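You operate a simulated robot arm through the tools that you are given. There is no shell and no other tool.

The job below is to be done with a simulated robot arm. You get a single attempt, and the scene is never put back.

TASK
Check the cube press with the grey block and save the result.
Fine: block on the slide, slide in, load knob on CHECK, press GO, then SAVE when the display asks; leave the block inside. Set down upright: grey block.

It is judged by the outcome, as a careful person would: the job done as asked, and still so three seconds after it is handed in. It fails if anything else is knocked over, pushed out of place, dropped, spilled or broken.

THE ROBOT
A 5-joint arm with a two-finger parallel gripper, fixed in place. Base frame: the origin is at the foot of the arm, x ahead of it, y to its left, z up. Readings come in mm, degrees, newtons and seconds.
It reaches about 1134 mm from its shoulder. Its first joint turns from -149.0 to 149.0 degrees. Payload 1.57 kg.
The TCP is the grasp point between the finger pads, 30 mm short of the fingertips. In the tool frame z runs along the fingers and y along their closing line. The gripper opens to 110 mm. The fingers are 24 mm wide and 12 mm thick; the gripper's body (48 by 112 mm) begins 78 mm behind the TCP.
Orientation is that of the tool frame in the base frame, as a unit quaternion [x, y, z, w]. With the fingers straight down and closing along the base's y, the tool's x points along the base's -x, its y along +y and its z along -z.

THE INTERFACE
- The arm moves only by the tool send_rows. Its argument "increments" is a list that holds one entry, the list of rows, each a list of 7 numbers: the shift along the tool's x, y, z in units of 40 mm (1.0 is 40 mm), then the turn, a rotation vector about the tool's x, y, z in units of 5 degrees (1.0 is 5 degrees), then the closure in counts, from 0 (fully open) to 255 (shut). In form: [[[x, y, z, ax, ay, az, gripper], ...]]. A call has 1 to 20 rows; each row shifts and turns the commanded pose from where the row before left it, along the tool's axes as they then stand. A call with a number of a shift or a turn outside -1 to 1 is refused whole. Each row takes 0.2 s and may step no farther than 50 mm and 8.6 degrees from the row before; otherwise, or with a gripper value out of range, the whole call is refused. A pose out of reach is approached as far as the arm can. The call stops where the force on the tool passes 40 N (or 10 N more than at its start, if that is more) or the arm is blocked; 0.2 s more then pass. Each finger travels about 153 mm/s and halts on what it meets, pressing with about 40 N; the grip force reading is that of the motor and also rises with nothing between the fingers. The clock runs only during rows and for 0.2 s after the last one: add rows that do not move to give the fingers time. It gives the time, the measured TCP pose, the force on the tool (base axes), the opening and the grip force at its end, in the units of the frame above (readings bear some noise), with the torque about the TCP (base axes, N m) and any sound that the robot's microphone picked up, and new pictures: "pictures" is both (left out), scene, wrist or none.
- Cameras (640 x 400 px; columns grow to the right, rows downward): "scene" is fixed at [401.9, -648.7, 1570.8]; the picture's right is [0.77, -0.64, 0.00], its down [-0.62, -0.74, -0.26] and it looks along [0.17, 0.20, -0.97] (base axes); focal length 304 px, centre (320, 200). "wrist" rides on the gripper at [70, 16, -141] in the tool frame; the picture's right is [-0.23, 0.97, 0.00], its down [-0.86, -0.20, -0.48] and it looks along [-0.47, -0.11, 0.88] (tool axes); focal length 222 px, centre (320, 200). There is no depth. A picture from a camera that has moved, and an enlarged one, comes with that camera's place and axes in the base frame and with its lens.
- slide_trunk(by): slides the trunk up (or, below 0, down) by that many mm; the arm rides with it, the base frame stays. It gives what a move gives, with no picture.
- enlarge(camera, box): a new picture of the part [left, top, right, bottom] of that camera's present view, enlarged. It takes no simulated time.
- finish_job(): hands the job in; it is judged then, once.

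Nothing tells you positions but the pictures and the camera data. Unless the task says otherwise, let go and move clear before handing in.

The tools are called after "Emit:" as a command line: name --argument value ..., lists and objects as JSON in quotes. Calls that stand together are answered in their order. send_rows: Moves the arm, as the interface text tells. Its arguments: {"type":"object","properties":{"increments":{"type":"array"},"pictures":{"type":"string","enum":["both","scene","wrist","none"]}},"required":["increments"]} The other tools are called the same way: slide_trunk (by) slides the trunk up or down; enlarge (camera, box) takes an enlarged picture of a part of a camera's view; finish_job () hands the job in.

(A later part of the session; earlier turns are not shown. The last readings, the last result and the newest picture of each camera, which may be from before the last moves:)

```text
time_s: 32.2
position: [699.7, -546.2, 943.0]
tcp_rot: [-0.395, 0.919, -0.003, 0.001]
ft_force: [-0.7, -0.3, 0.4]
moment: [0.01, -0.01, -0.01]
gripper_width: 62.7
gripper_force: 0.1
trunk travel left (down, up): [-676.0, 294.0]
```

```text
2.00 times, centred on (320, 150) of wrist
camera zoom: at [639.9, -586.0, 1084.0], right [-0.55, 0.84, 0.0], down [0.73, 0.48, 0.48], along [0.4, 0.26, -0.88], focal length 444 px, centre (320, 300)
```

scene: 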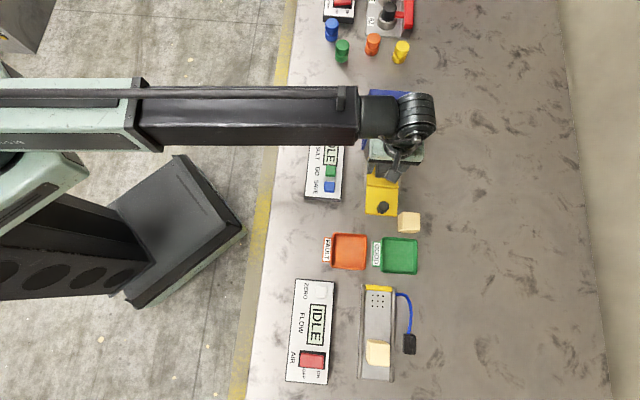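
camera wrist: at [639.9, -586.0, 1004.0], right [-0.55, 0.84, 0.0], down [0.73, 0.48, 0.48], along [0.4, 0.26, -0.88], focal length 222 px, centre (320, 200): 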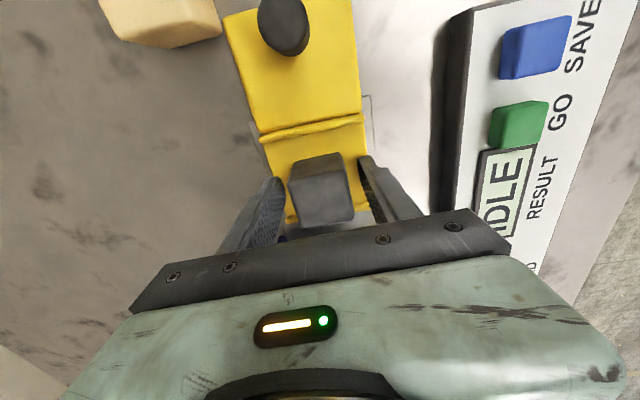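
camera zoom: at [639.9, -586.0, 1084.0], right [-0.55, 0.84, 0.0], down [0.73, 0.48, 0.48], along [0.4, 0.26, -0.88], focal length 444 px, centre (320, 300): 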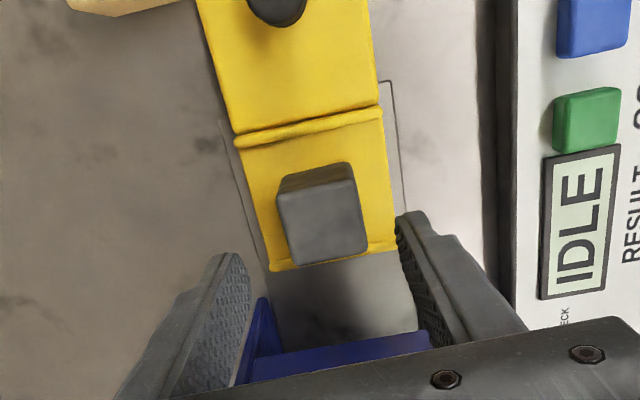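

The block sits properly in the pocket. Next I move back along the slide to over its handle, at about (629.5,-616).

Emit:
send_rows --increments '[[[0.494, 0.014, 0, 0, 0, 0, 150], [0.494, 0.014, 0, 0, 0, 0, 150], [0.494, 0.014, 0, 0, 0, 0, 150], [0.494, 0.014, 0, 0, 0, 0, 150], [0.494, 0.014, 0, 0, 0, 0, 150], [0, 0, 0, 0, 0, 0, 150]]]'

Emit:
enlarge --camera "wrist" --box '[200, 90, 440, 240]'

Emit:
enlarge --camera "scene" --box '[310, 80, 470, 180]'

```text
time_s: 33.6
position: [629.6, -615.0, 943.8]
tcp_rot: [-0.395, 0.919, -0.001, 0.001]
ft_force: [-0.2, 0.8, -0.6]
moment: [0.03, 0.01, 0.0]
gripper_width: 45.4
gripper_force: 0.1
trunk travel left (down, up): [-676.0, 294.0]
camera wrist: at [570.2, -654.3, 1084.0], right [-0.55, 0.84, 0.0], down [0.73, 0.48, 0.48], along [0.4, 0.26, -0.88], focal length 222 px, centre (320, 200)
```

scene: 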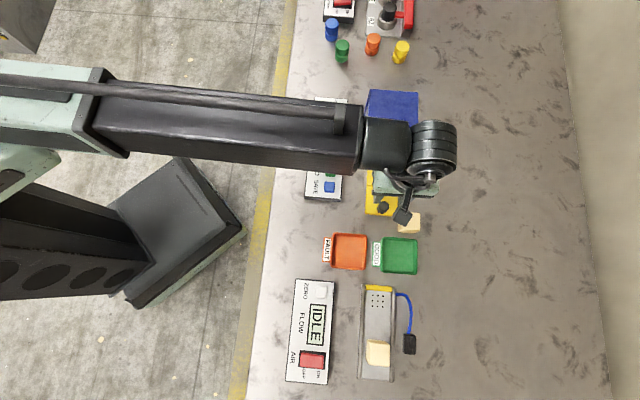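
wrist: 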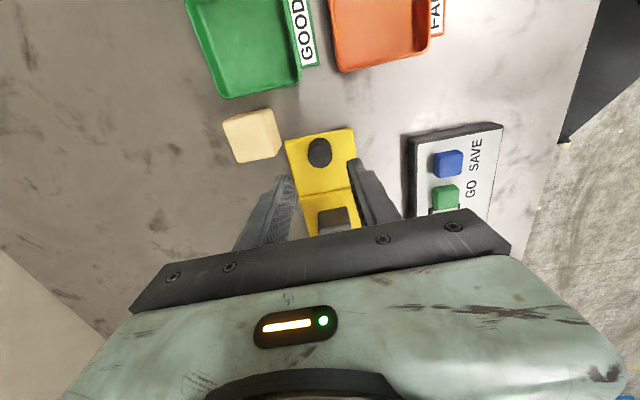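

```text
2.67 times, centred on (320, 165) of wrist
camera zoom: at [570.2, -654.3, 1084.0], right [-0.55, 0.84, 0.0], down [0.73, 0.48, 0.48], along [0.4, 0.26, -0.88], focal length 592 px, centre (320, 293)
```

zoom: 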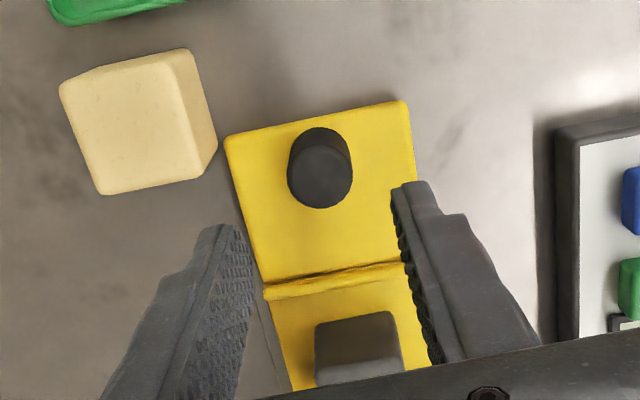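

```text
4.00 times, centred on (390, 130) of scene
camera zoom: at [401.9, -648.7, 1570.8], right [0.77, -0.64, 0.0], down [-0.62, -0.74, -0.26], along [0.17, 0.2, -0.97], focal length 1218 px, centre (40, 480)
```

zoom: 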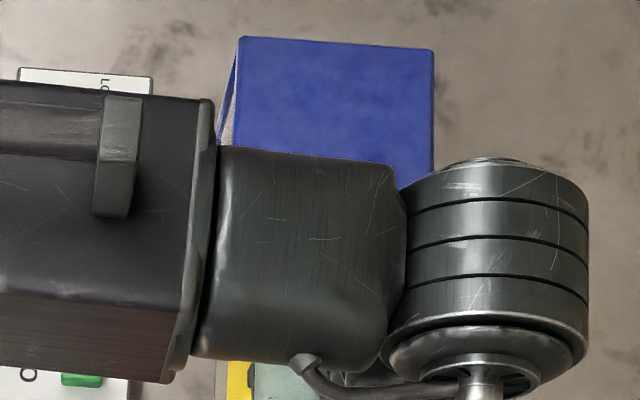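

Handle centred at (629.5,-615.5), about 24 mm across, top z≈857. Narrowing the fingers to 40 mm to stay clear of the wooden cube, then lowering.

Emit:
send_rows --increments '[[[-0.05, 0.02, 0, 0, 0, 0, 162], [0, 0, 0, 0, 0, 0, 162]]]' --pictures "none"

Emit:
slide_trunk --by -50

Emit:
enlarge --camera "wrist" --box '[200, 90, 440, 240]'

```text
time_s: 34.2
position: [631.6, -613.2, 942.8]
tcp_rot: [-0.394, 0.919, -0.002, 0.0]
ft_force: [-0.1, 0.2, 0.5]
moment: [0.03, 0.0, -0.02]
gripper_width: 40.3
gripper_force: 0.2
trunk travel left (down, up): [-676.0, 294.0]
```

```text
time_s: 35.2
position: [630.5, -613.1, 892.2]
tcp_rot: [-0.395, 0.919, -0.002, 0.0]
ft_force: [0.3, 0.3, 0.1]
moment: [-0.02, 0.02, 0.0]
gripper_width: 40.3
gripper_force: 0.0
trunk travel left (down, up): [-626.0, 344.0]
```

```text
2.67 times, centred on (320, 165) of wrist
camera zoom: at [571.0, -652.7, 1034.0], right [-0.55, 0.84, 0.0], down [0.73, 0.48, 0.48], along [0.4, 0.26, -0.88], focal length 592 px, centre (320, 293)
```

zoom: 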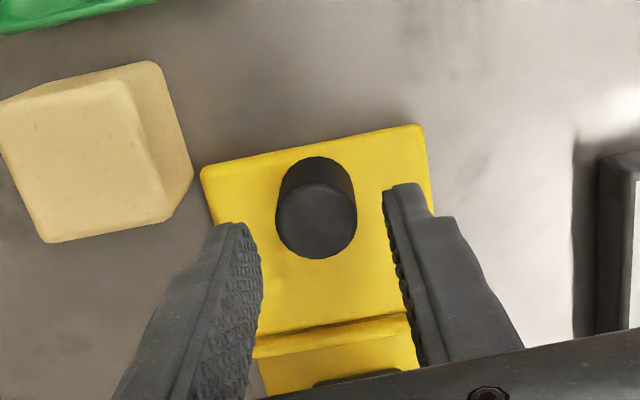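

Well aligned and clear of the cube. Lowering to the handle and gripping it.

Emit:
slide_trunk --by -20

Emit:
slide_trunk --by -6

Emit:
send_rows --increments '[[[0, 0, 0, 0, 0, 0, 180], [0, 0, 0, 0, 0, 0, 200], [0, 0, 0, 0, 0, 0, 230], [0, 0, 0, 0, 0, 0, 255], [0, 0, 0, 0, 0, 0, 255]]]'

Emit:
enlarge --camera "wrist" --box '[200, 90, 440, 240]'

```text
time_s: 35.8
position: [629.7, -613.4, 873.6]
tcp_rot: [-0.394, 0.919, -0.002, 0.001]
ft_force: [1.3, 0.7, 1.1]
moment: [-0.01, -0.02, -0.01]
gripper_width: 40.2
gripper_force: 0.0
trunk travel left (down, up): [-606.0, 364.0]
```

```text
time_s: 36.4
position: [631.1, -612.0, 867.7]
tcp_rot: [-0.394, 0.919, -0.001, -0.001]
ft_force: [0.3, -0.1, 0.2]
moment: [0.01, 0.01, -0.01]
gripper_width: 40.0
gripper_force: 0.0
trunk travel left (down, up): [-600.0, 370.0]
```

```text
time_s: 37.6
position: [630.2, -613.0, 865.4]
tcp_rot: [-0.394, 0.919, -0.002, 0.001]
ft_force: [6.2, -7.8, 6.6]
moment: [0.3, 0.34, 0.05]
gripper_width: 25.3
gripper_force: 36.9
trunk travel left (down, up): [-600.0, 370.0]
camera wrist: at [571.4, -653.0, 1007.9], right [-0.55, 0.84, 0.0], down [0.73, 0.48, 0.48], along [0.4, 0.26, -0.88], focal length 222 px, centre (320, 200)
```

scene: 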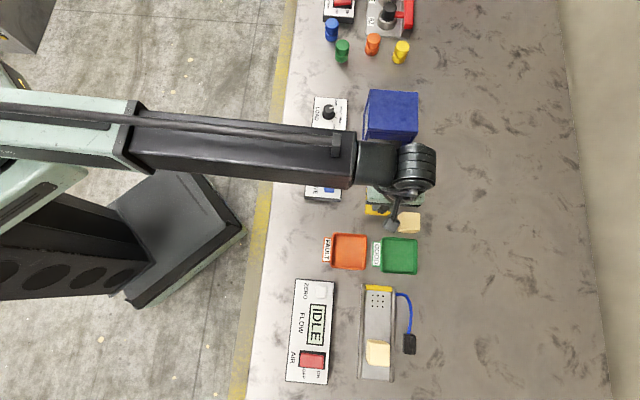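
wrist: 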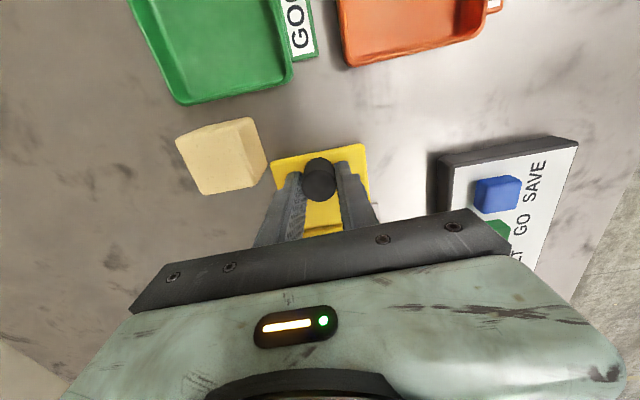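

```text
2.67 times, centred on (320, 165) of wrist
camera zoom: at [571.4, -653.0, 1007.9], right [-0.55, 0.84, 0.0], down [0.73, 0.48, 0.48], along [0.4, 0.26, -0.88], focal length 592 px, centre (320, 293)
```

zoom: 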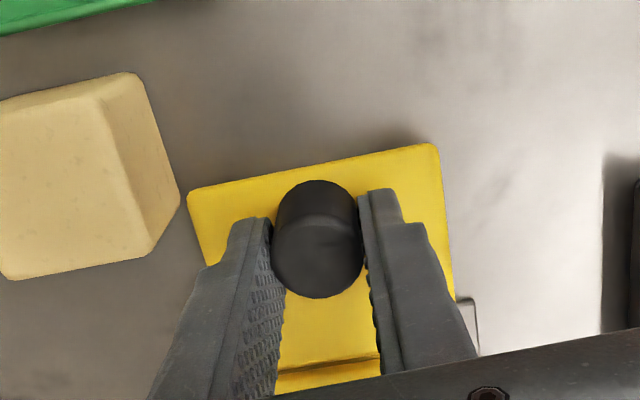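

Handle gripped (25 mm). Now I push the slide gently toward the press, about 80 mm first, checking forces.

Emit:
send_rows --increments '[[[-0.06, 0, 0, 0, 0, 0, 255], [-0.12, 0, 0, 0, 0, 0, 255], [-0.18, 0, 0, 0, 0, 0, 255], [-0.2, 0, 0, 0, 0, 0, 255], [-0.2, 0, 0, 0, 0, 0, 255], [-0.2, 0, 0, 0, 0, 0, 255], [-0.2, 0, 0, 0, 0, 0, 255], [-0.2, 0, 0, 0, 0, 0, 255], [-0.2, 0, 0, 0, 0, 0, 255], [-0.2, 0, 0, 0, 0, 0, 255], [-0.15, 0, 0, 0, 0, 0, 255], [-0.08, 0, 0, 0, 0, 0, 255], [0, 0, 0, 0, 0, 0, 255]]]'

Emit:
enlarge --camera "scene" --box '[310, 80, 470, 180]'

Emit:
enlarge --camera "wrist" --box '[200, 90, 440, 240]'

```text
time_s: 40.2
position: [687.2, -557.2, 866.8]
tcp_rot: [-0.394, 0.919, -0.006, 0.002]
ft_force: [5.0, -3.9, 6.8]
moment: [0.59, 0.44, 0.01]
gripper_width: 25.5
gripper_force: 36.7
trunk travel left (down, up): [-600.0, 370.0]
stopped in row 13: the force on the tool passed its limit at 40 N (the readings are from after the stop); the commanded pose is now the measured one
camera wrist: at [626.1, -596.7, 1007.7], right [-0.55, 0.84, -0.01], down [0.73, 0.49, 0.48], along [0.41, 0.26, -0.88], focal length 222 px, centre (320, 200)
```

scene: 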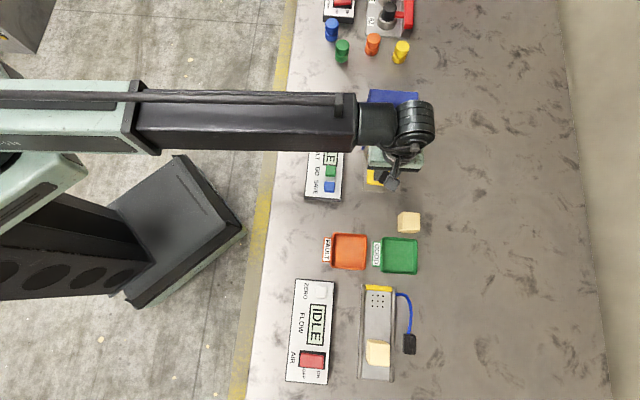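
wrist: 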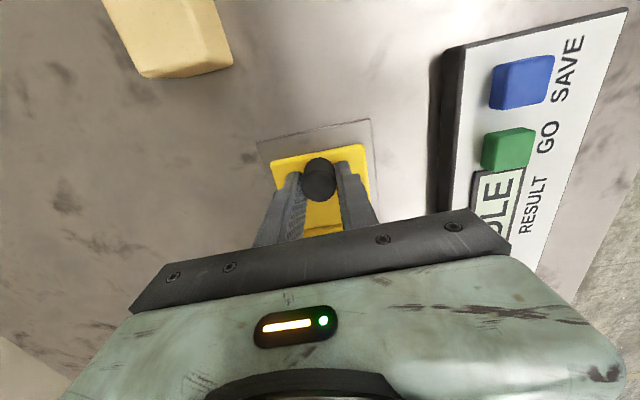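

```text
4.00 times, centred on (390, 130) of scene
camera zoom: at [401.9, -648.7, 1570.8], right [0.77, -0.64, 0.0], down [-0.62, -0.74, -0.26], along [0.17, 0.2, -0.97], focal length 1218 px, centre (40, 480)
```

zoom: 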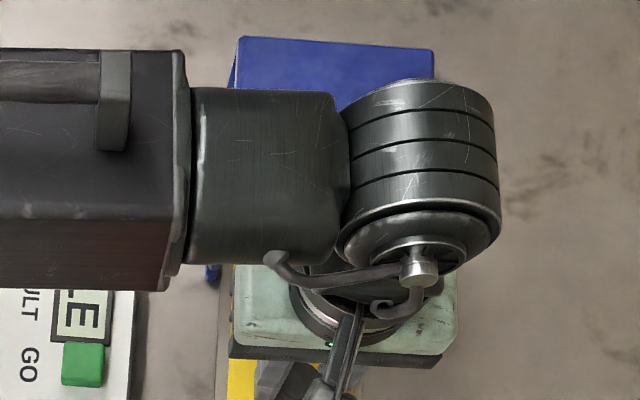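

```text
2.67 times, centred on (320, 165) of wrist
camera zoom: at [626.1, -596.7, 1007.7], right [-0.55, 0.84, -0.01], down [0.73, 0.49, 0.48], along [0.41, 0.26, -0.88], focal length 592 px, centre (320, 293)
```

zoom: 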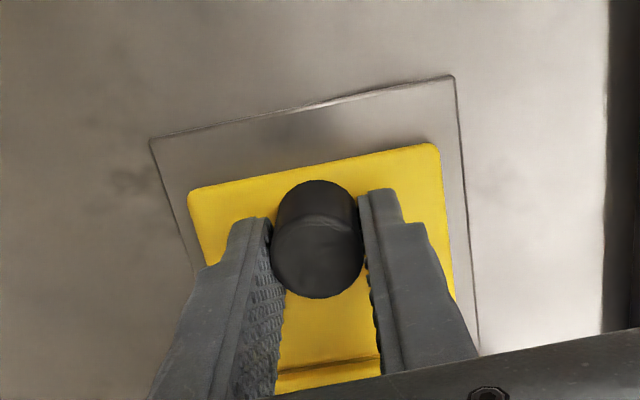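

The slide went in ~80 mm, then a force stop occurred. I'll try a gentle further push of a few millimetres to learn whether this is the end stop.

Emit:
send_rows --increments '[[[-0.05, 0, 0, 0, 0, 0, 255], [-0.05, 0, 0, 0, 0, 0, 255], [0, 0, 0, 0, 0, 0, 255]]]'

Emit:
enlarge --camera "wrist" --box '[200, 90, 440, 240]'

```text
time_s: 41.0
position: [688.1, -556.4, 866.3]
tcp_rot: [-0.394, 0.919, -0.004, 0.001]
ft_force: [3.5, -4.7, 3.9]
moment: [0.41, 0.51, 0.04]
gripper_width: 25.5
gripper_force: 36.7
trunk travel left (down, up): [-600.0, 370.0]
camera wrist: at [629.3, -593.9, 1007.7], right [-0.55, 0.84, -0.01], down [0.73, 0.49, 0.48], along [0.41, 0.26, -0.88], focal length 222 px, centre (320, 200)
```

scene: 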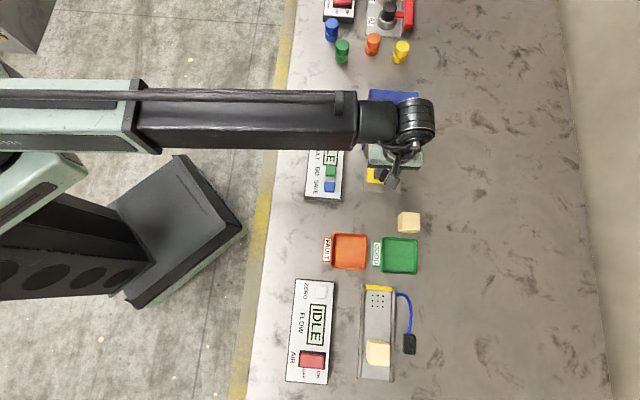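
wrist: 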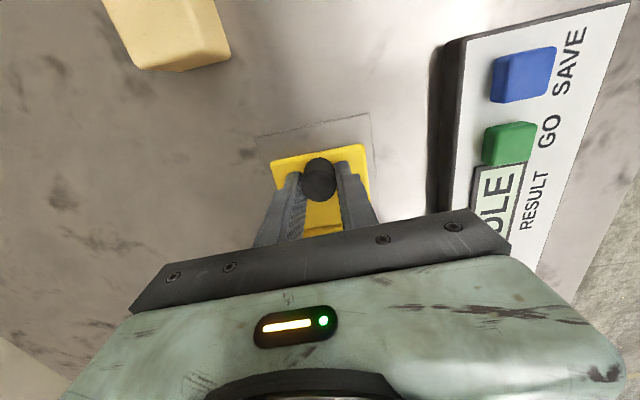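

```text
2.67 times, centred on (320, 165) of wrist
camera zoom: at [629.3, -593.9, 1007.7], right [-0.55, 0.84, -0.01], down [0.73, 0.49, 0.48], along [0.41, 0.26, -0.88], focal length 592 px, centre (320, 293)
```

zoom: 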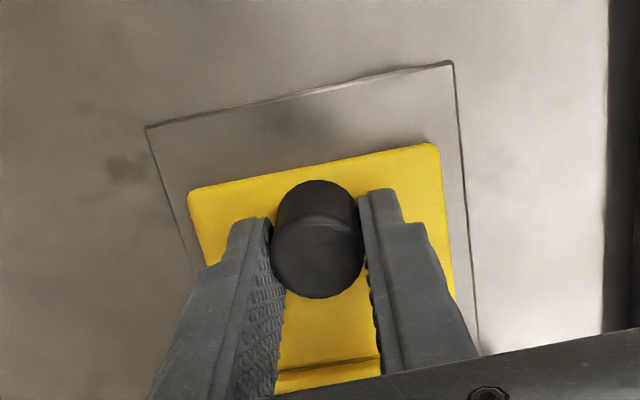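

The slide still moves, so it wasn't the end stop. Continuing slowly.

Emit:
send_rows --increments '[[[-0.05, 0, 0, 0, 0, 0, 255], [-0.1, 0, 0, 0, 0, 0, 255], [-0.1, 0, 0, 0, 0, 0, 255], [-0.1, 0, 0, 0, 0, 0, 255], [-0.1, 0, 0, 0, 0, 0, 255], [-0.1, 0, 0, 0, 0, 0, 255], [-0.05, 0, 0, 0, 0, 0, 255], [0, 0, 0, 0, 0, 0, 255]]]'

Emit:
enlarge --camera "wrist" --box '[200, 90, 440, 240]'

Emit:
enlarge --camera "scene" --box '[340, 80, 450, 210]'

```text
time_s: 42.8
position: [705.1, -538.8, 866.2]
tcp_rot: [-0.394, 0.919, -0.005, 0.002]
ft_force: [16.5, -14.2, 13.6]
moment: [0.15, 0.43, 0.07]
gripper_width: 25.6
gripper_force: 37.1
trunk travel left (down, up): [-600.0, 370.0]
camera wrist: at [645.8, -577.0, 1007.6], right [-0.55, 0.84, -0.01], down [0.73, 0.49, 0.48], along [0.41, 0.26, -0.88], focal length 222 px, centre (320, 200)
```

scene: 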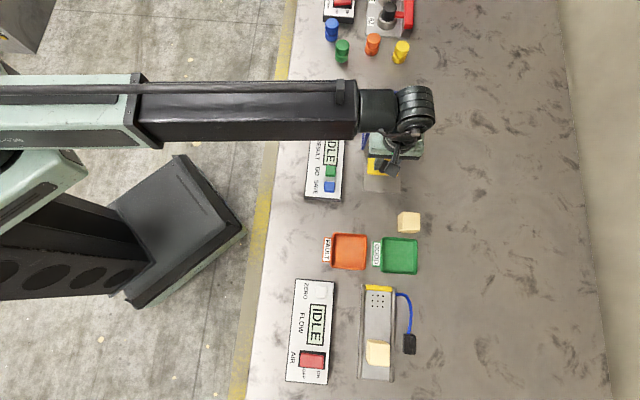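
wrist: 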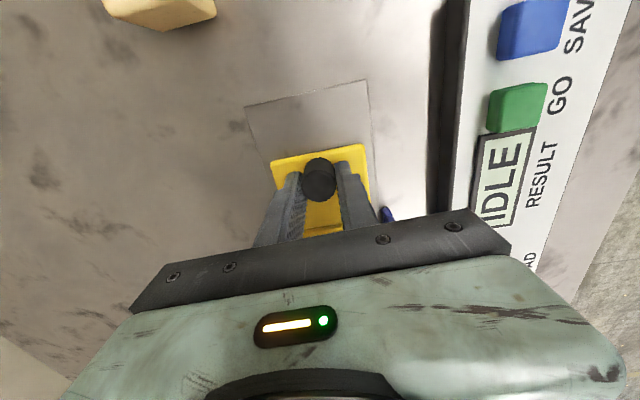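

```text
2.67 times, centred on (320, 165) of wrist
camera zoom: at [645.8, -577.0, 1007.6], right [-0.55, 0.84, -0.01], down [0.73, 0.49, 0.48], along [0.41, 0.26, -0.88], focal length 592 px, centre (320, 293)
```

zoom: 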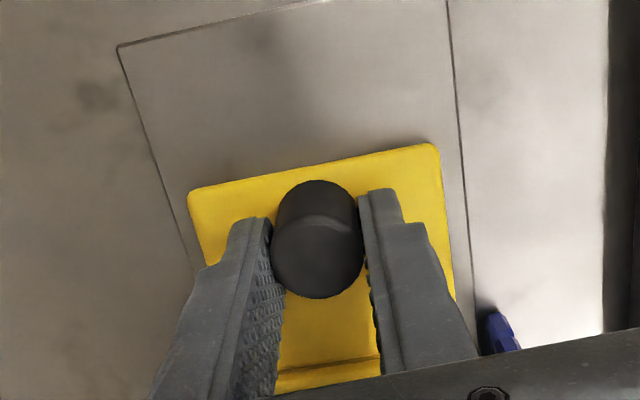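

```text
3.08 times, centred on (395, 145) of scene
camera zoom: at [401.9, -648.7, 1570.8], right [0.77, -0.64, 0.0], down [-0.62, -0.74, -0.26], along [0.17, 0.2, -0.97], focal length 937 px, centre (89, 369)
```

zoom: 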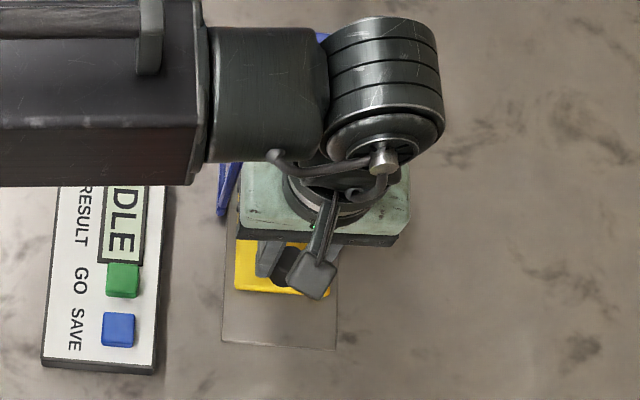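

About 105 mm in; the lateral force shows I'm drifting ~2.5 mm sideways of the track. I correct that and push slowly to the stop.

Emit:
send_rows --increments '[[[0, -0.03, 0, 0, 0, 0, 255], [0, -0.03, 0, 0, 0, 0, 255], [-0.04, 0, 0, 0, 0, 0, 255], [-0.06, 0, 0, 0, 0, 0, 255], [-0.06, 0, 0, 0, 0, 0, 255], [-0.06, 0, 0, 0, 0, 0, 255], [-0.06, 0, 0, 0, 0, 0, 255], [-0.06, 0, 0, 0, 0, 0, 255], [-0.06, 0, 0, 0, 0, 0, 255], [0, 0, 0, 0, 0, 0, 255]]]'

Emit:
enlarge --camera "wrist" --box '[200, 90, 440, 240]'

```text
time_s: 44.7
position: [713.2, -531.0, 866.4]
tcp_rot: [-0.392, 0.92, -0.004, -0.003]
ft_force: [-5.9, -2.9, -7.0]
moment: [0.05, 0.9, -0.15]
gripper_width: 25.5
gripper_force: 36.5
trunk travel left (down, up): [-600.0, 370.0]
stopped in row 9: the force on the tool passed its limit at 41 N (the readings are from after the stop); the commanded pose is now the measured one
camera wrist: at [653.7, -570.2, 1008.5], right [-0.55, 0.84, -0.01], down [0.74, 0.48, 0.47], along [0.4, 0.25, -0.88], focal length 222 px, centre (320, 200)
```

scene: 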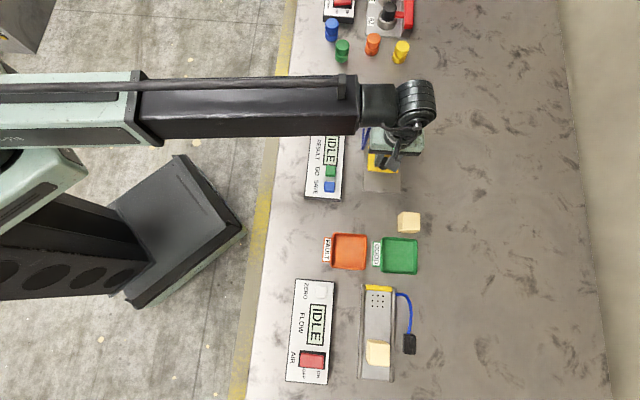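
wrist: 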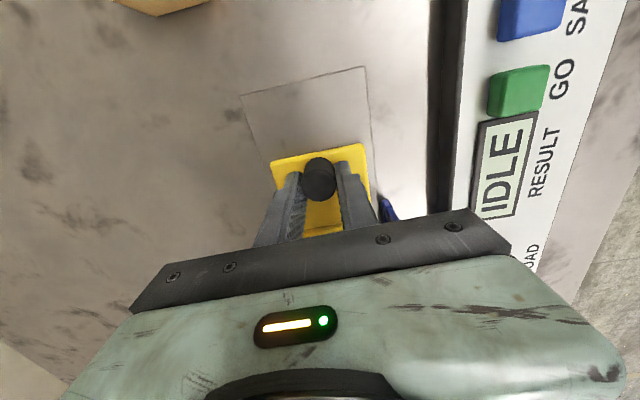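

```text
2.67 times, centred on (320, 165) of wrist
camera zoom: at [653.7, -570.2, 1008.5], right [-0.55, 0.84, -0.01], down [0.74, 0.48, 0.47], along [0.4, 0.25, -0.88], focal length 592 px, centre (320, 293)
```

zoom: 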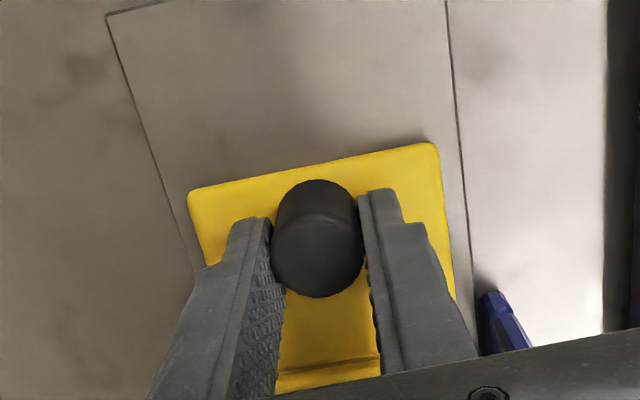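

That stop looks like the end of travel (~117 mm). One small push more to confirm it does not move.

Emit:
send_rows --increments '[[[-0.05, 0, 0, 0, 0, 0, 255], [-0.05, 0, 0, 0, 0, 0, 255], [-0.05, 0, 0, 0, 0, 0, 255], [0, 0, 0, 0, 0, 0, 255]]]'

Emit:
enlarge --camera "wrist" --box '[200, 90, 440, 240]'

```text
time_s: 45.7
position: [713.8, -531.0, 866.1]
tcp_rot: [-0.392, 0.92, -0.004, -0.003]
ft_force: [-22.4, -25.0, -2.7]
moment: [0.01, 0.94, 0.01]
gripper_width: 26.0
gripper_force: 36.6
trunk travel left (down, up): [-600.0, 370.0]
camera wrist: at [655.2, -568.0, 1008.8], right [-0.55, 0.84, -0.01], down [0.74, 0.48, 0.47], along [0.4, 0.25, -0.88], focal length 222 px, centre (320, 200)
```

scene: 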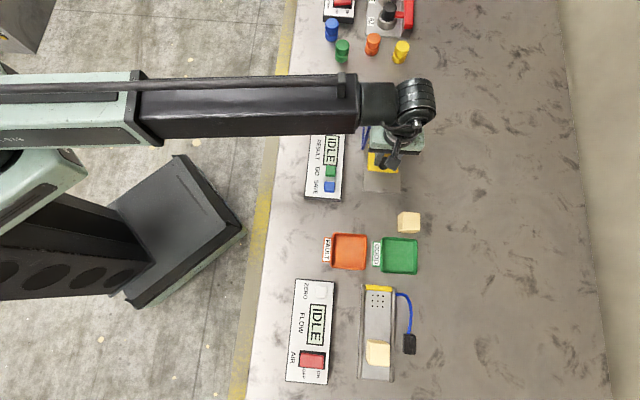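
wrist: 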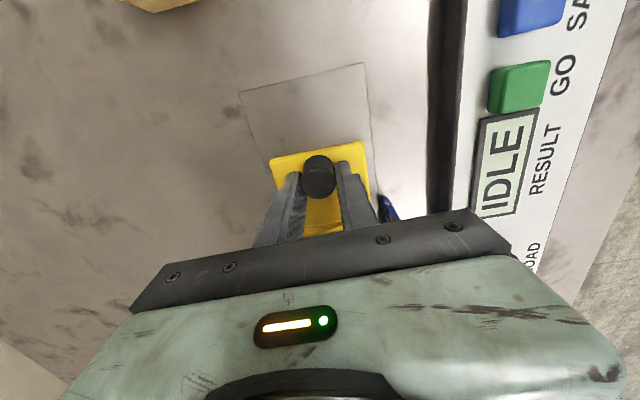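

```text
2.67 times, centred on (320, 165) of wrist
camera zoom: at [655.2, -568.0, 1008.8], right [-0.55, 0.84, -0.01], down [0.74, 0.48, 0.47], along [0.4, 0.25, -0.88], focal length 592 px, centre (320, 293)
```

zoom: 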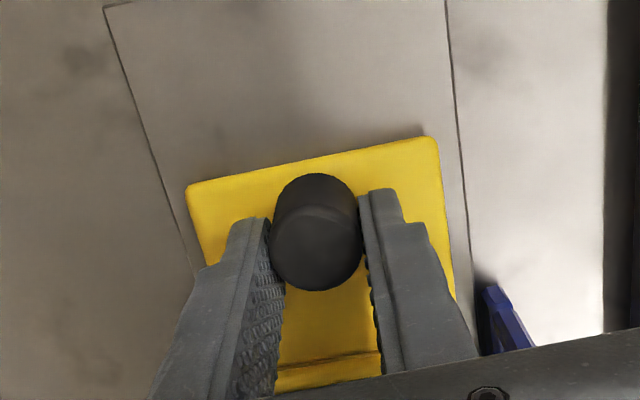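

Solid resistance of ~34 N along the track with the handle creeping in the fingers: the slide is at its stop. Releasing the handle and rising.

Emit:
send_rows --increments '[[[0, 0, 0, 0, 0, 0, 190], [0, 0, 0, 0, 0, 0, 170], [0, 0, 0, 0, 0, 0, 150], [0, 0, 0, 0, 0, 0, 150]]]' --pictures "none"

Emit:
slide_trunk --by 20

Emit:
slide_trunk --by 75

Emit:
enlarge --camera "wrist" --box '[160, 50, 480, 250]'

```text
time_s: 46.7
position: [718.2, -526.0, 866.9]
tcp_rot: [-0.393, 0.92, -0.003, -0.002]
ft_force: [0.6, -0.6, -0.3]
moment: [0.04, 0.0, 0.03]
gripper_width: 45.2
gripper_force: 0.1
trunk travel left (down, up): [-600.0, 370.0]
```

```text
time_s: 47.4
position: [717.6, -526.5, 887.5]
tcp_rot: [-0.393, 0.919, -0.004, -0.002]
ft_force: [-0.3, -0.1, -0.2]
moment: [0.0, -0.01, 0.01]
gripper_width: 45.0
gripper_force: 0.0
trunk travel left (down, up): [-620.0, 350.0]
```

```text
time_s: 48.5
position: [717.4, -526.0, 962.3]
tcp_rot: [-0.393, 0.919, -0.004, -0.001]
ft_force: [0.0, -0.3, 0.8]
moment: [-0.02, 0.04, -0.03]
gripper_width: 45.2
gripper_force: 0.0
trunk travel left (down, up): [-695.0, 275.0]
```

```text
2.00 times, centred on (320, 150) of wrist
camera zoom: at [658.1, -564.6, 1103.4], right [-0.55, 0.84, -0.01], down [0.74, 0.48, 0.47], along [0.4, 0.25, -0.88], focal length 444 px, centre (320, 300)
```

zoom: 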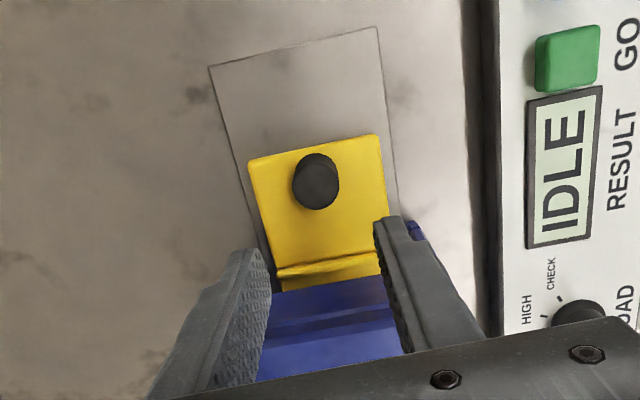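

The slide is in, with only its handle end outside the press. Next, I rise a bit more and go to look at the LOAD knob.

Emit:
slide_trunk --by 30

Emit:
send_rows --increments '[[[0, 0.756, 0, 0, 0, 0, 150], [0, 0.756, 0, 0, 0, 0, 150], [0, 0.756, 0, 0, 0, 0, 150], [0, 0.756, 0, 0, 0, 0, 150], [0, 0.756, 0, 0, 0, 0, 150], [-0.634, 0, 0, 0, 0, 0, 150], [-0.634, 0, 0, 0, 0, 0, 150], [-0.634, 0, 0, 0, 0, 0, 150], [-0.634, 0, 0, 0, 0, 0, 150], [-0.634, 0, 0, 0, 0, 0, 150], [0, 0, 0, 0, 0, 0, 150]]]'

Emit:
enlarge --camera "wrist" --box '[200, 80, 440, 230]'

Emit:
enlarge --camera "scene" --box '[310, 110, 470, 210]'

```text
time_s: 49.3
position: [717.5, -527.2, 992.1]
tcp_rot: [-0.393, 0.919, -0.004, -0.002]
ft_force: [0.6, -0.1, 0.5]
moment: [0.02, -0.01, 0.02]
gripper_width: 45.1
gripper_force: 0.1
trunk travel left (down, up): [-725.0, 245.0]
```

```text
time_s: 51.7
position: [695.9, -332.5, 991.2]
tcp_rot: [-0.393, 0.92, -0.005, -0.002]
ft_force: [0.2, 0.7, 0.0]
moment: [-0.02, -0.01, 0.04]
gripper_width: 45.1
gripper_force: 0.0
trunk travel left (down, up): [-725.0, 245.0]
camera wrist: at [636.3, -369.7, 1133.5], right [-0.55, 0.84, -0.01], down [0.74, 0.48, 0.47], along [0.4, 0.25, -0.88], focal length 222 px, centre (320, 200)
```

scene: 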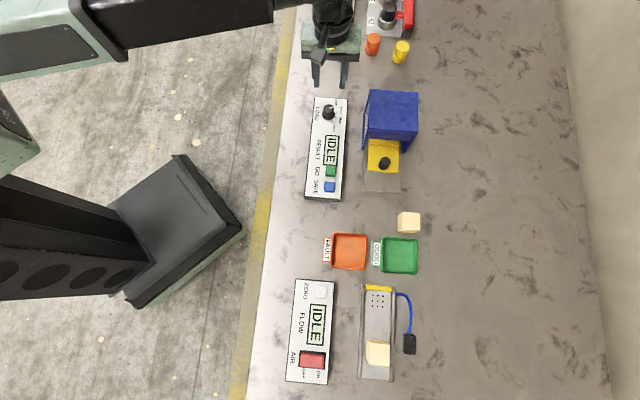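
wrist: 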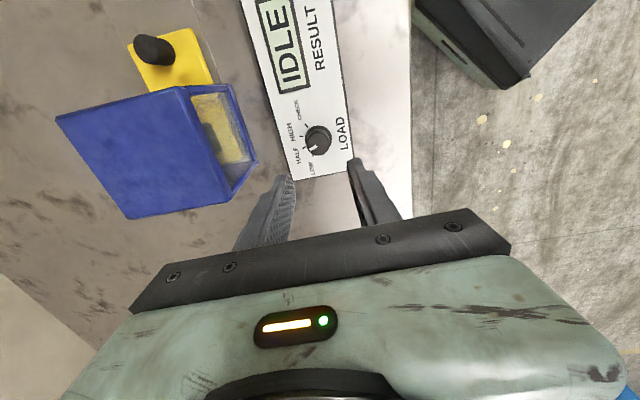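

```text
2.67 times, centred on (320, 155) of wrist
camera zoom: at [636.3, -369.7, 1133.5], right [-0.55, 0.84, -0.01], down [0.74, 0.48, 0.47], along [0.4, 0.25, -0.88], focal length 592 px, centre (320, 320)
```

zoom: 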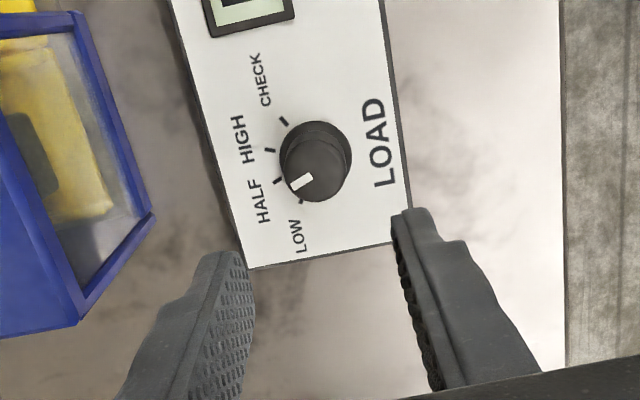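

```text
4.00 times, centred on (390, 160) of scene
camera zoom: at [401.9, -648.7, 1570.8], right [0.77, -0.64, 0.0], down [-0.62, -0.74, -0.26], along [0.17, 0.2, -0.97], focal length 1218 px, centre (40, 360)
```

zoom: 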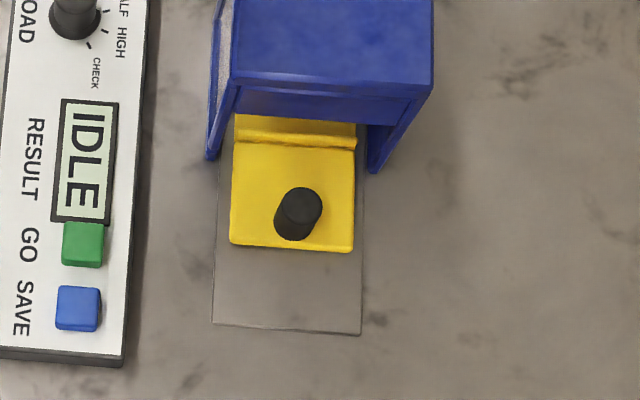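

The press has a side window; I'll look at the block through it and at the knob in detail.

Emit:
enlarge --camera "wrist" --box '[160, 60, 288, 220]'

Emit:
enlarge --camera "wrist" --box '[276, 90, 372, 150]'

```text
2.50 times, centred on (224, 140) of wrist
camera zoom: at [636.3, -369.7, 1133.5], right [-0.55, 0.84, -0.01], down [0.74, 0.48, 0.47], along [0.4, 0.25, -0.88], focal length 555 px, centre (560, 350)
```

zoom: 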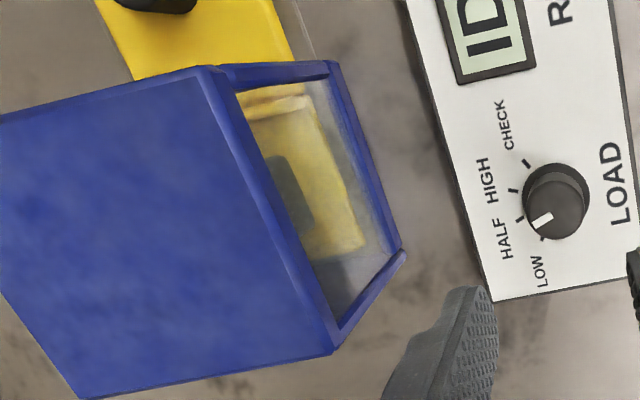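

```text
6.67 times, centred on (324, 120) of wrist
camera zoom: at [636.3, -369.7, 1133.5], right [-0.55, 0.84, -0.01], down [0.74, 0.48, 0.47], along [0.4, 0.25, -0.88], focal length 1481 px, centre (293, 733)
```

zoom: 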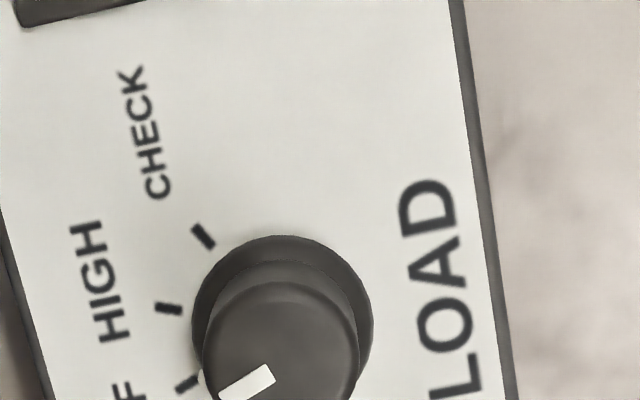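

The block stands upright inside the press. The knob points at HALF; CHECK is about 80° clockwise from above. I'll descend partway over the knob to check alignment.

Emit:
slide_trunk --by -85

Emit:
enlarge --camera "wrist" --box '[220, 110, 420, 235]'

```text
time_s: 52.9
position: [694.5, -331.9, 906.8]
tcp_rot: [-0.393, 0.919, -0.003, -0.001]
ft_force: [-0.2, -0.1, -0.2]
moment: [0.02, -0.02, -0.01]
gripper_width: 45.3
gripper_force: 0.1
trunk travel left (down, up): [-640.0, 330.0]
```

```text
3.20 times, centred on (320, 172) of wrist
camera zoom: at [636.0, -370.1, 1048.5], right [-0.55, 0.84, -0.01], down [0.74, 0.48, 0.47], along [0.4, 0.25, -0.88], focal length 711 px, centre (320, 288)
```

zoom: 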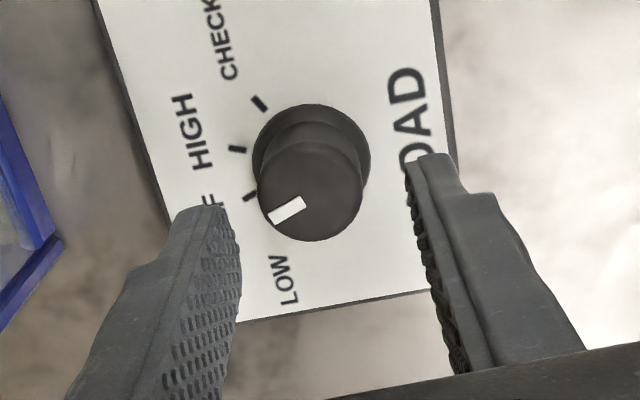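

The knob sits a few millimetres short of the TCP. I shift by about (3.9,-1.2) mm in the tool frame and descend further.

Emit:
send_rows --increments '[[[0.096, -0.029, 0, 0, 0, 0, 140], [0, 0, 0, 0, 0, 0, 140]]]' --pictures "none"

Emit:
slide_trunk --by -20

Emit:
enlarge --camera "wrist" --box '[220, 110, 420, 235]'

```text
time_s: 53.5
position: [693.0, -335.5, 905.9]
tcp_rot: [-0.393, 0.919, -0.004, -0.002]
ft_force: [0.5, -0.4, -1.2]
moment: [-0.01, -0.03, 0.02]
gripper_width: 49.4
gripper_force: 0.0
trunk travel left (down, up): [-640.0, 330.0]
```

```text
time_s: 54.1
position: [693.6, -334.9, 885.7]
tcp_rot: [-0.393, 0.919, -0.004, -0.001]
ft_force: [0.0, 0.3, -0.9]
moment: [0.0, 0.0, -0.02]
gripper_width: 49.3
gripper_force: 0.1
trunk travel left (down, up): [-620.0, 350.0]
```

```text
3.20 times, centred on (320, 172) of wrist
camera zoom: at [634.3, -373.7, 1028.4], right [-0.55, 0.84, -0.01], down [0.74, 0.48, 0.47], along [0.4, 0.25, -0.88], focal length 711 px, centre (320, 288)
```

zoom: 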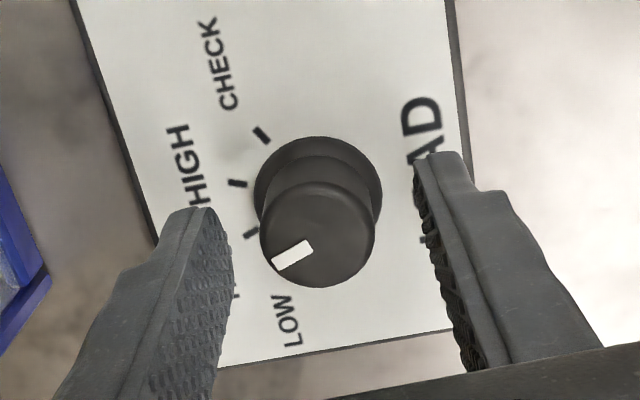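

Well centred now. Descending slightly more (tips around z≈850) and gripping the knob.

Emit:
slide_trunk --by -7

Emit:
send_rows --increments '[[[0, 0, 0, 0, 0, 0, 160], [0, 0, 0, 0, 0, 0, 175], [0, 0, 0, 0, 0, 0, 190], [0, 0, 0, 0, 0, 0, 210], [0, 0, 0, 0, 0, 0, 230], [0, 0, 0, 0, 0, 0, 230]]]'

Emit:
enlarge --camera "wrist" --box '[220, 110, 420, 235]'

```text
time_s: 54.7
position: [693.6, -335.6, 879.1]
tcp_rot: [-0.393, 0.919, -0.004, -0.002]
ft_force: [0.7, 1.0, 0.5]
moment: [0.01, -0.02, 0.04]
gripper_width: 49.7
gripper_force: 0.0
trunk travel left (down, up): [-613.0, 357.0]
```

```text
time_s: 56.1
position: [693.2, -336.1, 879.6]
tcp_rot: [-0.393, 0.919, -0.004, -0.003]
ft_force: [5.5, -4.5, 5.4]
moment: [-0.14, -0.09, 0.01]
gripper_width: 34.0
gripper_force: 41.9
trunk travel left (down, up): [-613.0, 357.0]
camera wrist: at [634.6, -373.9, 1021.4], right [-0.55, 0.84, -0.01], down [0.74, 0.48, 0.47], along [0.4, 0.25, -0.88], focal length 222 px, centre (320, 200)
```

scene: 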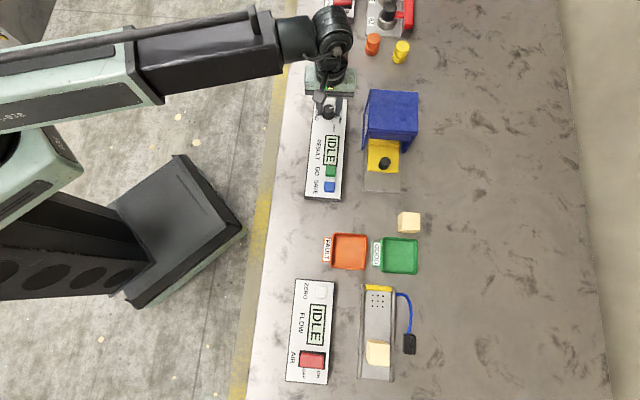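
wrist: 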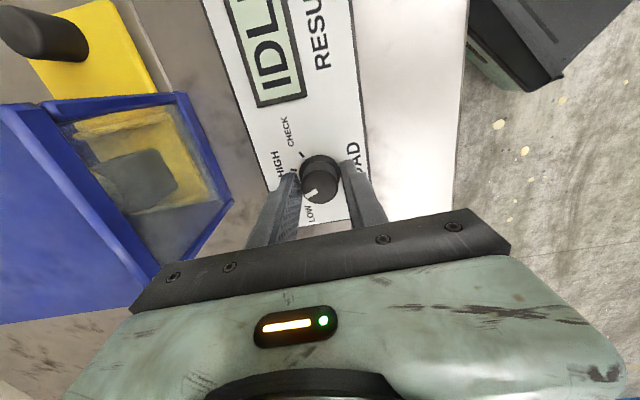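

```text
3.20 times, centred on (320, 172) of wrist
camera zoom: at [634.6, -373.9, 1021.4], right [-0.55, 0.84, -0.01], down [0.74, 0.48, 0.47], along [0.4, 0.25, -0.88], focal length 711 px, centre (320, 288)
```

zoom: 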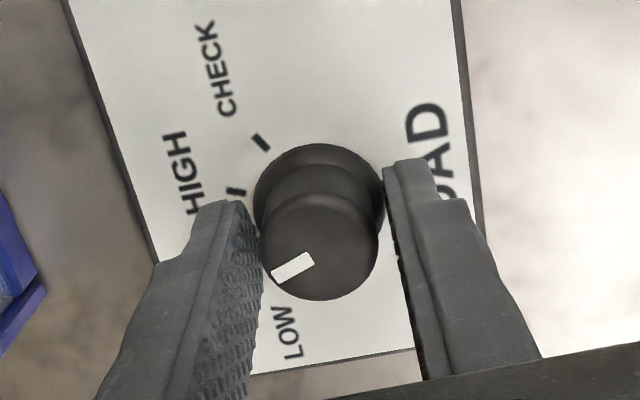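

Fingers hold the knob's skirt (34 mm). I turn clockwise 20° first and check.

Emit:
send_rows --increments '[[[0, 0, 0, 0, 0, 0.5, 230], [0, 0, 0, 0, 0, 0.7, 230], [0, 0, 0, 0, 0, 0.8, 230], [0, 0, 0, 0, 0, 1, 230], [0, 0, 0, 0, 0, 1, 230], [0, 0, 0, 0, 0, 0, 230]]]'

Emit:
enlarge --camera "wrist" --box '[220, 110, 420, 235]'

```text
time_s: 57.5
position: [694.5, -336.4, 879.6]
tcp_rot: [-0.227, 0.974, -0.005, -0.001]
ft_force: [12.1, -9.9, 12.1]
moment: [-0.68, 0.21, 0.02]
gripper_width: 34.2
gripper_force: 41.4
trunk travel left (down, up): [-613.0, 357.0]
camera wrist: at [624.9, -351.1, 1021.2], right [-0.23, 0.97, -0.01], down [0.86, 0.2, 0.48], along [0.47, 0.1, -0.88], focal length 222 px, centre (320, 200)
```

scene: 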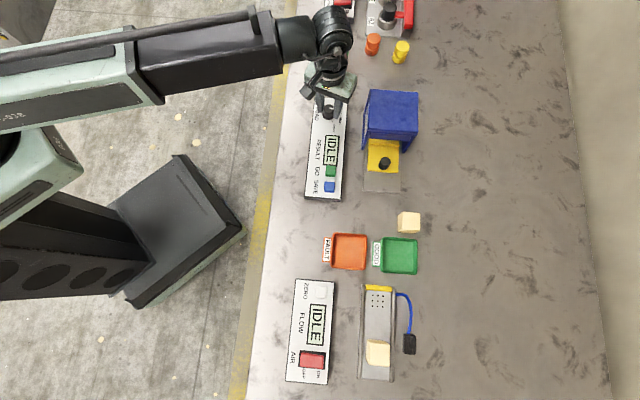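
wrist: 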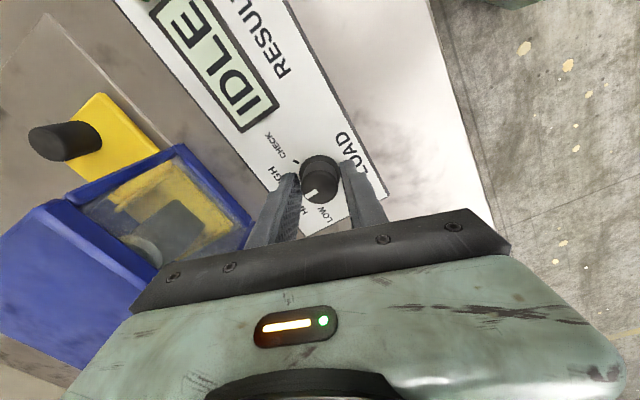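

```text
3.20 times, centred on (320, 172) of wrist
camera zoom: at [624.9, -351.1, 1021.2], right [-0.23, 0.97, -0.01], down [0.86, 0.2, 0.48], along [0.47, 0.1, -0.88], focal length 711 px, centre (320, 288)
```

zoom: 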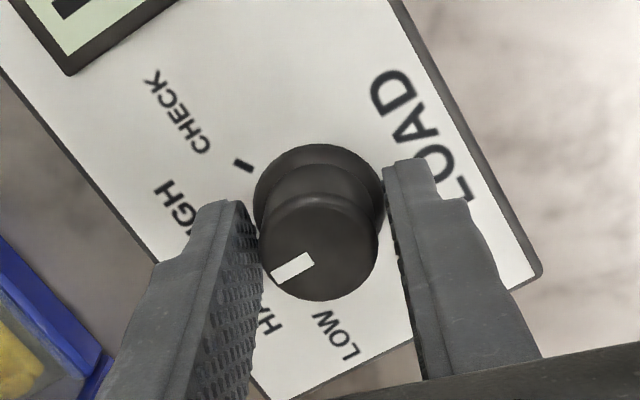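

The knob turns with the fingers. I relax the sideways load by about 1 mm and turn the remaining 60°.

Emit:
send_rows --increments '[[[-0.012, -0.03, 0, 0, 0, 0, 230], [0, 0, 0, 0, 0, 0.6, 230], [0, 0, 0, 0, 0, 1, 230], [0, 0, 0, 0, 0, 1, 230], [0, 0, 0, 0, 0, 1, 230], [0, 0, 0, 0, 0, 1, 230], [0, 0, 0, 0, 0, 1, 230], [0, 0, 0, 0, 0, 1, 230], [0, 0, 0, 0, 0, 1, 230], [0, 0, 0, 0, 0, 1, 230], [0, 0, 0, 0, 0, 0, 230]]]'

Emit:
enlarge --camera "wrist" --box '[220, 110, 420, 235]'

```text
time_s: 59.9
position: [693.4, -336.7, 879.7]
tcp_rot: [0.146, 0.989, -0.004, 0.001]
ft_force: [-4.5, -1.3, -3.7]
moment: [0.13, 0.65, 0.0]
gripper_width: 34.1
gripper_force: 41.6
trunk travel left (down, up): [-613.0, 357.0]
camera wrist: at [632.7, -300.1, 1020.7], right [0.5, 0.87, -0.01], down [0.76, -0.43, 0.48], along [0.41, -0.25, -0.88], focal length 222 px, centre (320, 200)
```

scene: 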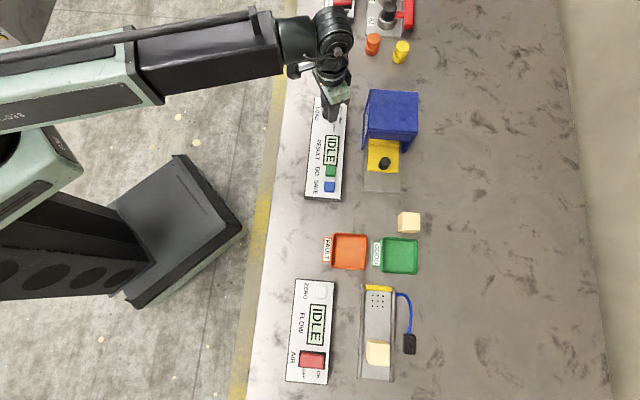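
wrist: 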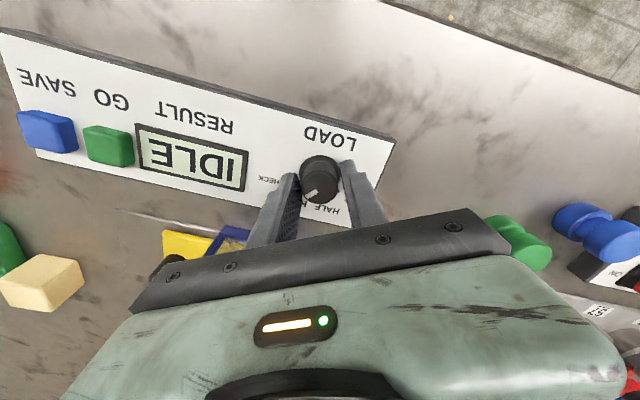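

```text
3.20 times, centred on (320, 172) of wrist
camera zoom: at [632.7, -300.1, 1020.7], right [0.5, 0.87, -0.01], down [0.76, -0.43, 0.48], along [0.41, -0.25, -0.88], focal length 711 px, centre (320, 288)
```

zoom: 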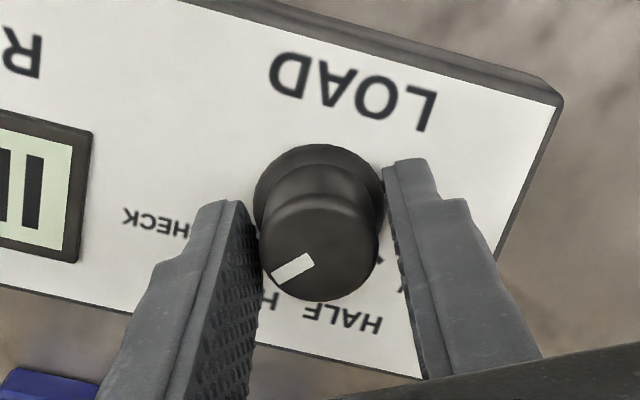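

63° turned so far; about 16° remain to CHECK.

Emit:
send_rows --increments '[[[0, 0, 0, 0, 0, 0.8, 230], [0, 0, 0, 0, 0, 0.8, 230], [0, 0, 0, 0, 0, 0.8, 230], [0, 0, 0, 0, 0, 0.7, 230], [0, 0, 0, 0, 0, 0, 230]]]' --pictures "none"

Emit:
enlarge --camera "wrist" --box '[220, 110, 420, 235]'

```text
time_s: 61.1
position: [693.6, -338.2, 879.6]
tcp_rot: [0.279, 0.96, -0.004, 0.0]
ft_force: [-14.5, 1.9, -13.1]
moment: [0.62, 1.22, -0.04]
gripper_width: 33.9
gripper_force: 41.5
trunk travel left (down, up): [-613.0, 357.0]
```

```text
3.20 times, centred on (320, 172) of wrist
camera zoom: at [644.7, -285.2, 1020.7], right [0.71, 0.7, -0.01], down [0.62, -0.62, 0.48], along [0.33, -0.35, -0.88], focal length 711 px, centre (320, 288)
```

zoom: 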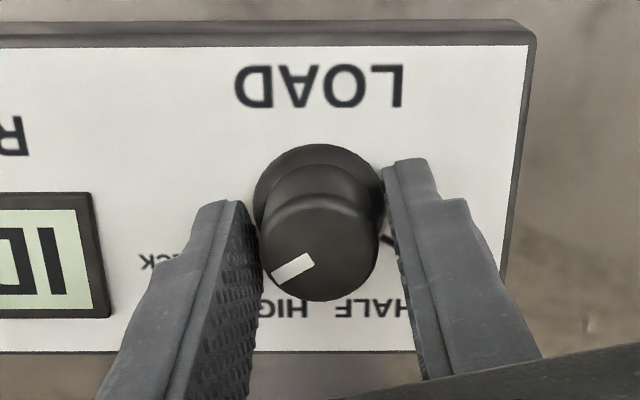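

Turn complete; I release the knob, rise, and check where the pointer stands.

Emit:
send_rows --increments '[[[0, 0, 0, 0, 0, 0, 170], [0, 0, 0, 0, 0, 0, 150], [0, 0, 0, 0, 0, 0, 140], [0, 0, 0, 0, 0, 0, 140]]]' --pictures "none"

Emit:
slide_trunk --by 50

Emit:
enlarge --camera "wrist" --box '[220, 100, 420, 225]'

```text
time_s: 62.1
position: [694.2, -337.3, 880.4]
tcp_rot: [0.277, 0.961, -0.004, 0.0]
ft_force: [0.4, 0.4, 0.0]
moment: [-0.02, -0.01, 0.0]
gripper_width: 49.7
gripper_force: 0.0
trunk travel left (down, up): [-613.0, 357.0]
```

```text
time_s: 63.0
position: [694.4, -336.1, 929.9]
tcp_rot: [0.278, 0.961, -0.004, 0.0]
ft_force: [0.1, -0.3, 0.1]
moment: [0.0, 0.01, 0.03]
gripper_width: 49.7
gripper_force: 0.0
trunk travel left (down, up): [-663.0, 307.0]
```

```text
3.20 times, centred on (320, 162) of wrist
camera zoom: at [645.1, -285.0, 1070.7], right [0.71, 0.7, -0.01], down [0.62, -0.62, 0.48], along [0.34, -0.35, -0.88], focal length 711 px, centre (320, 320)
```

zoom: 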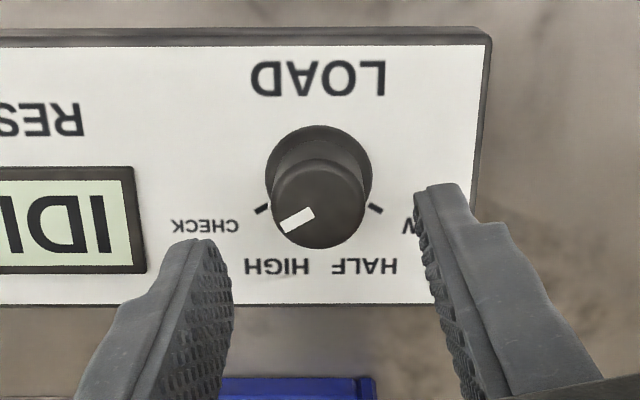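

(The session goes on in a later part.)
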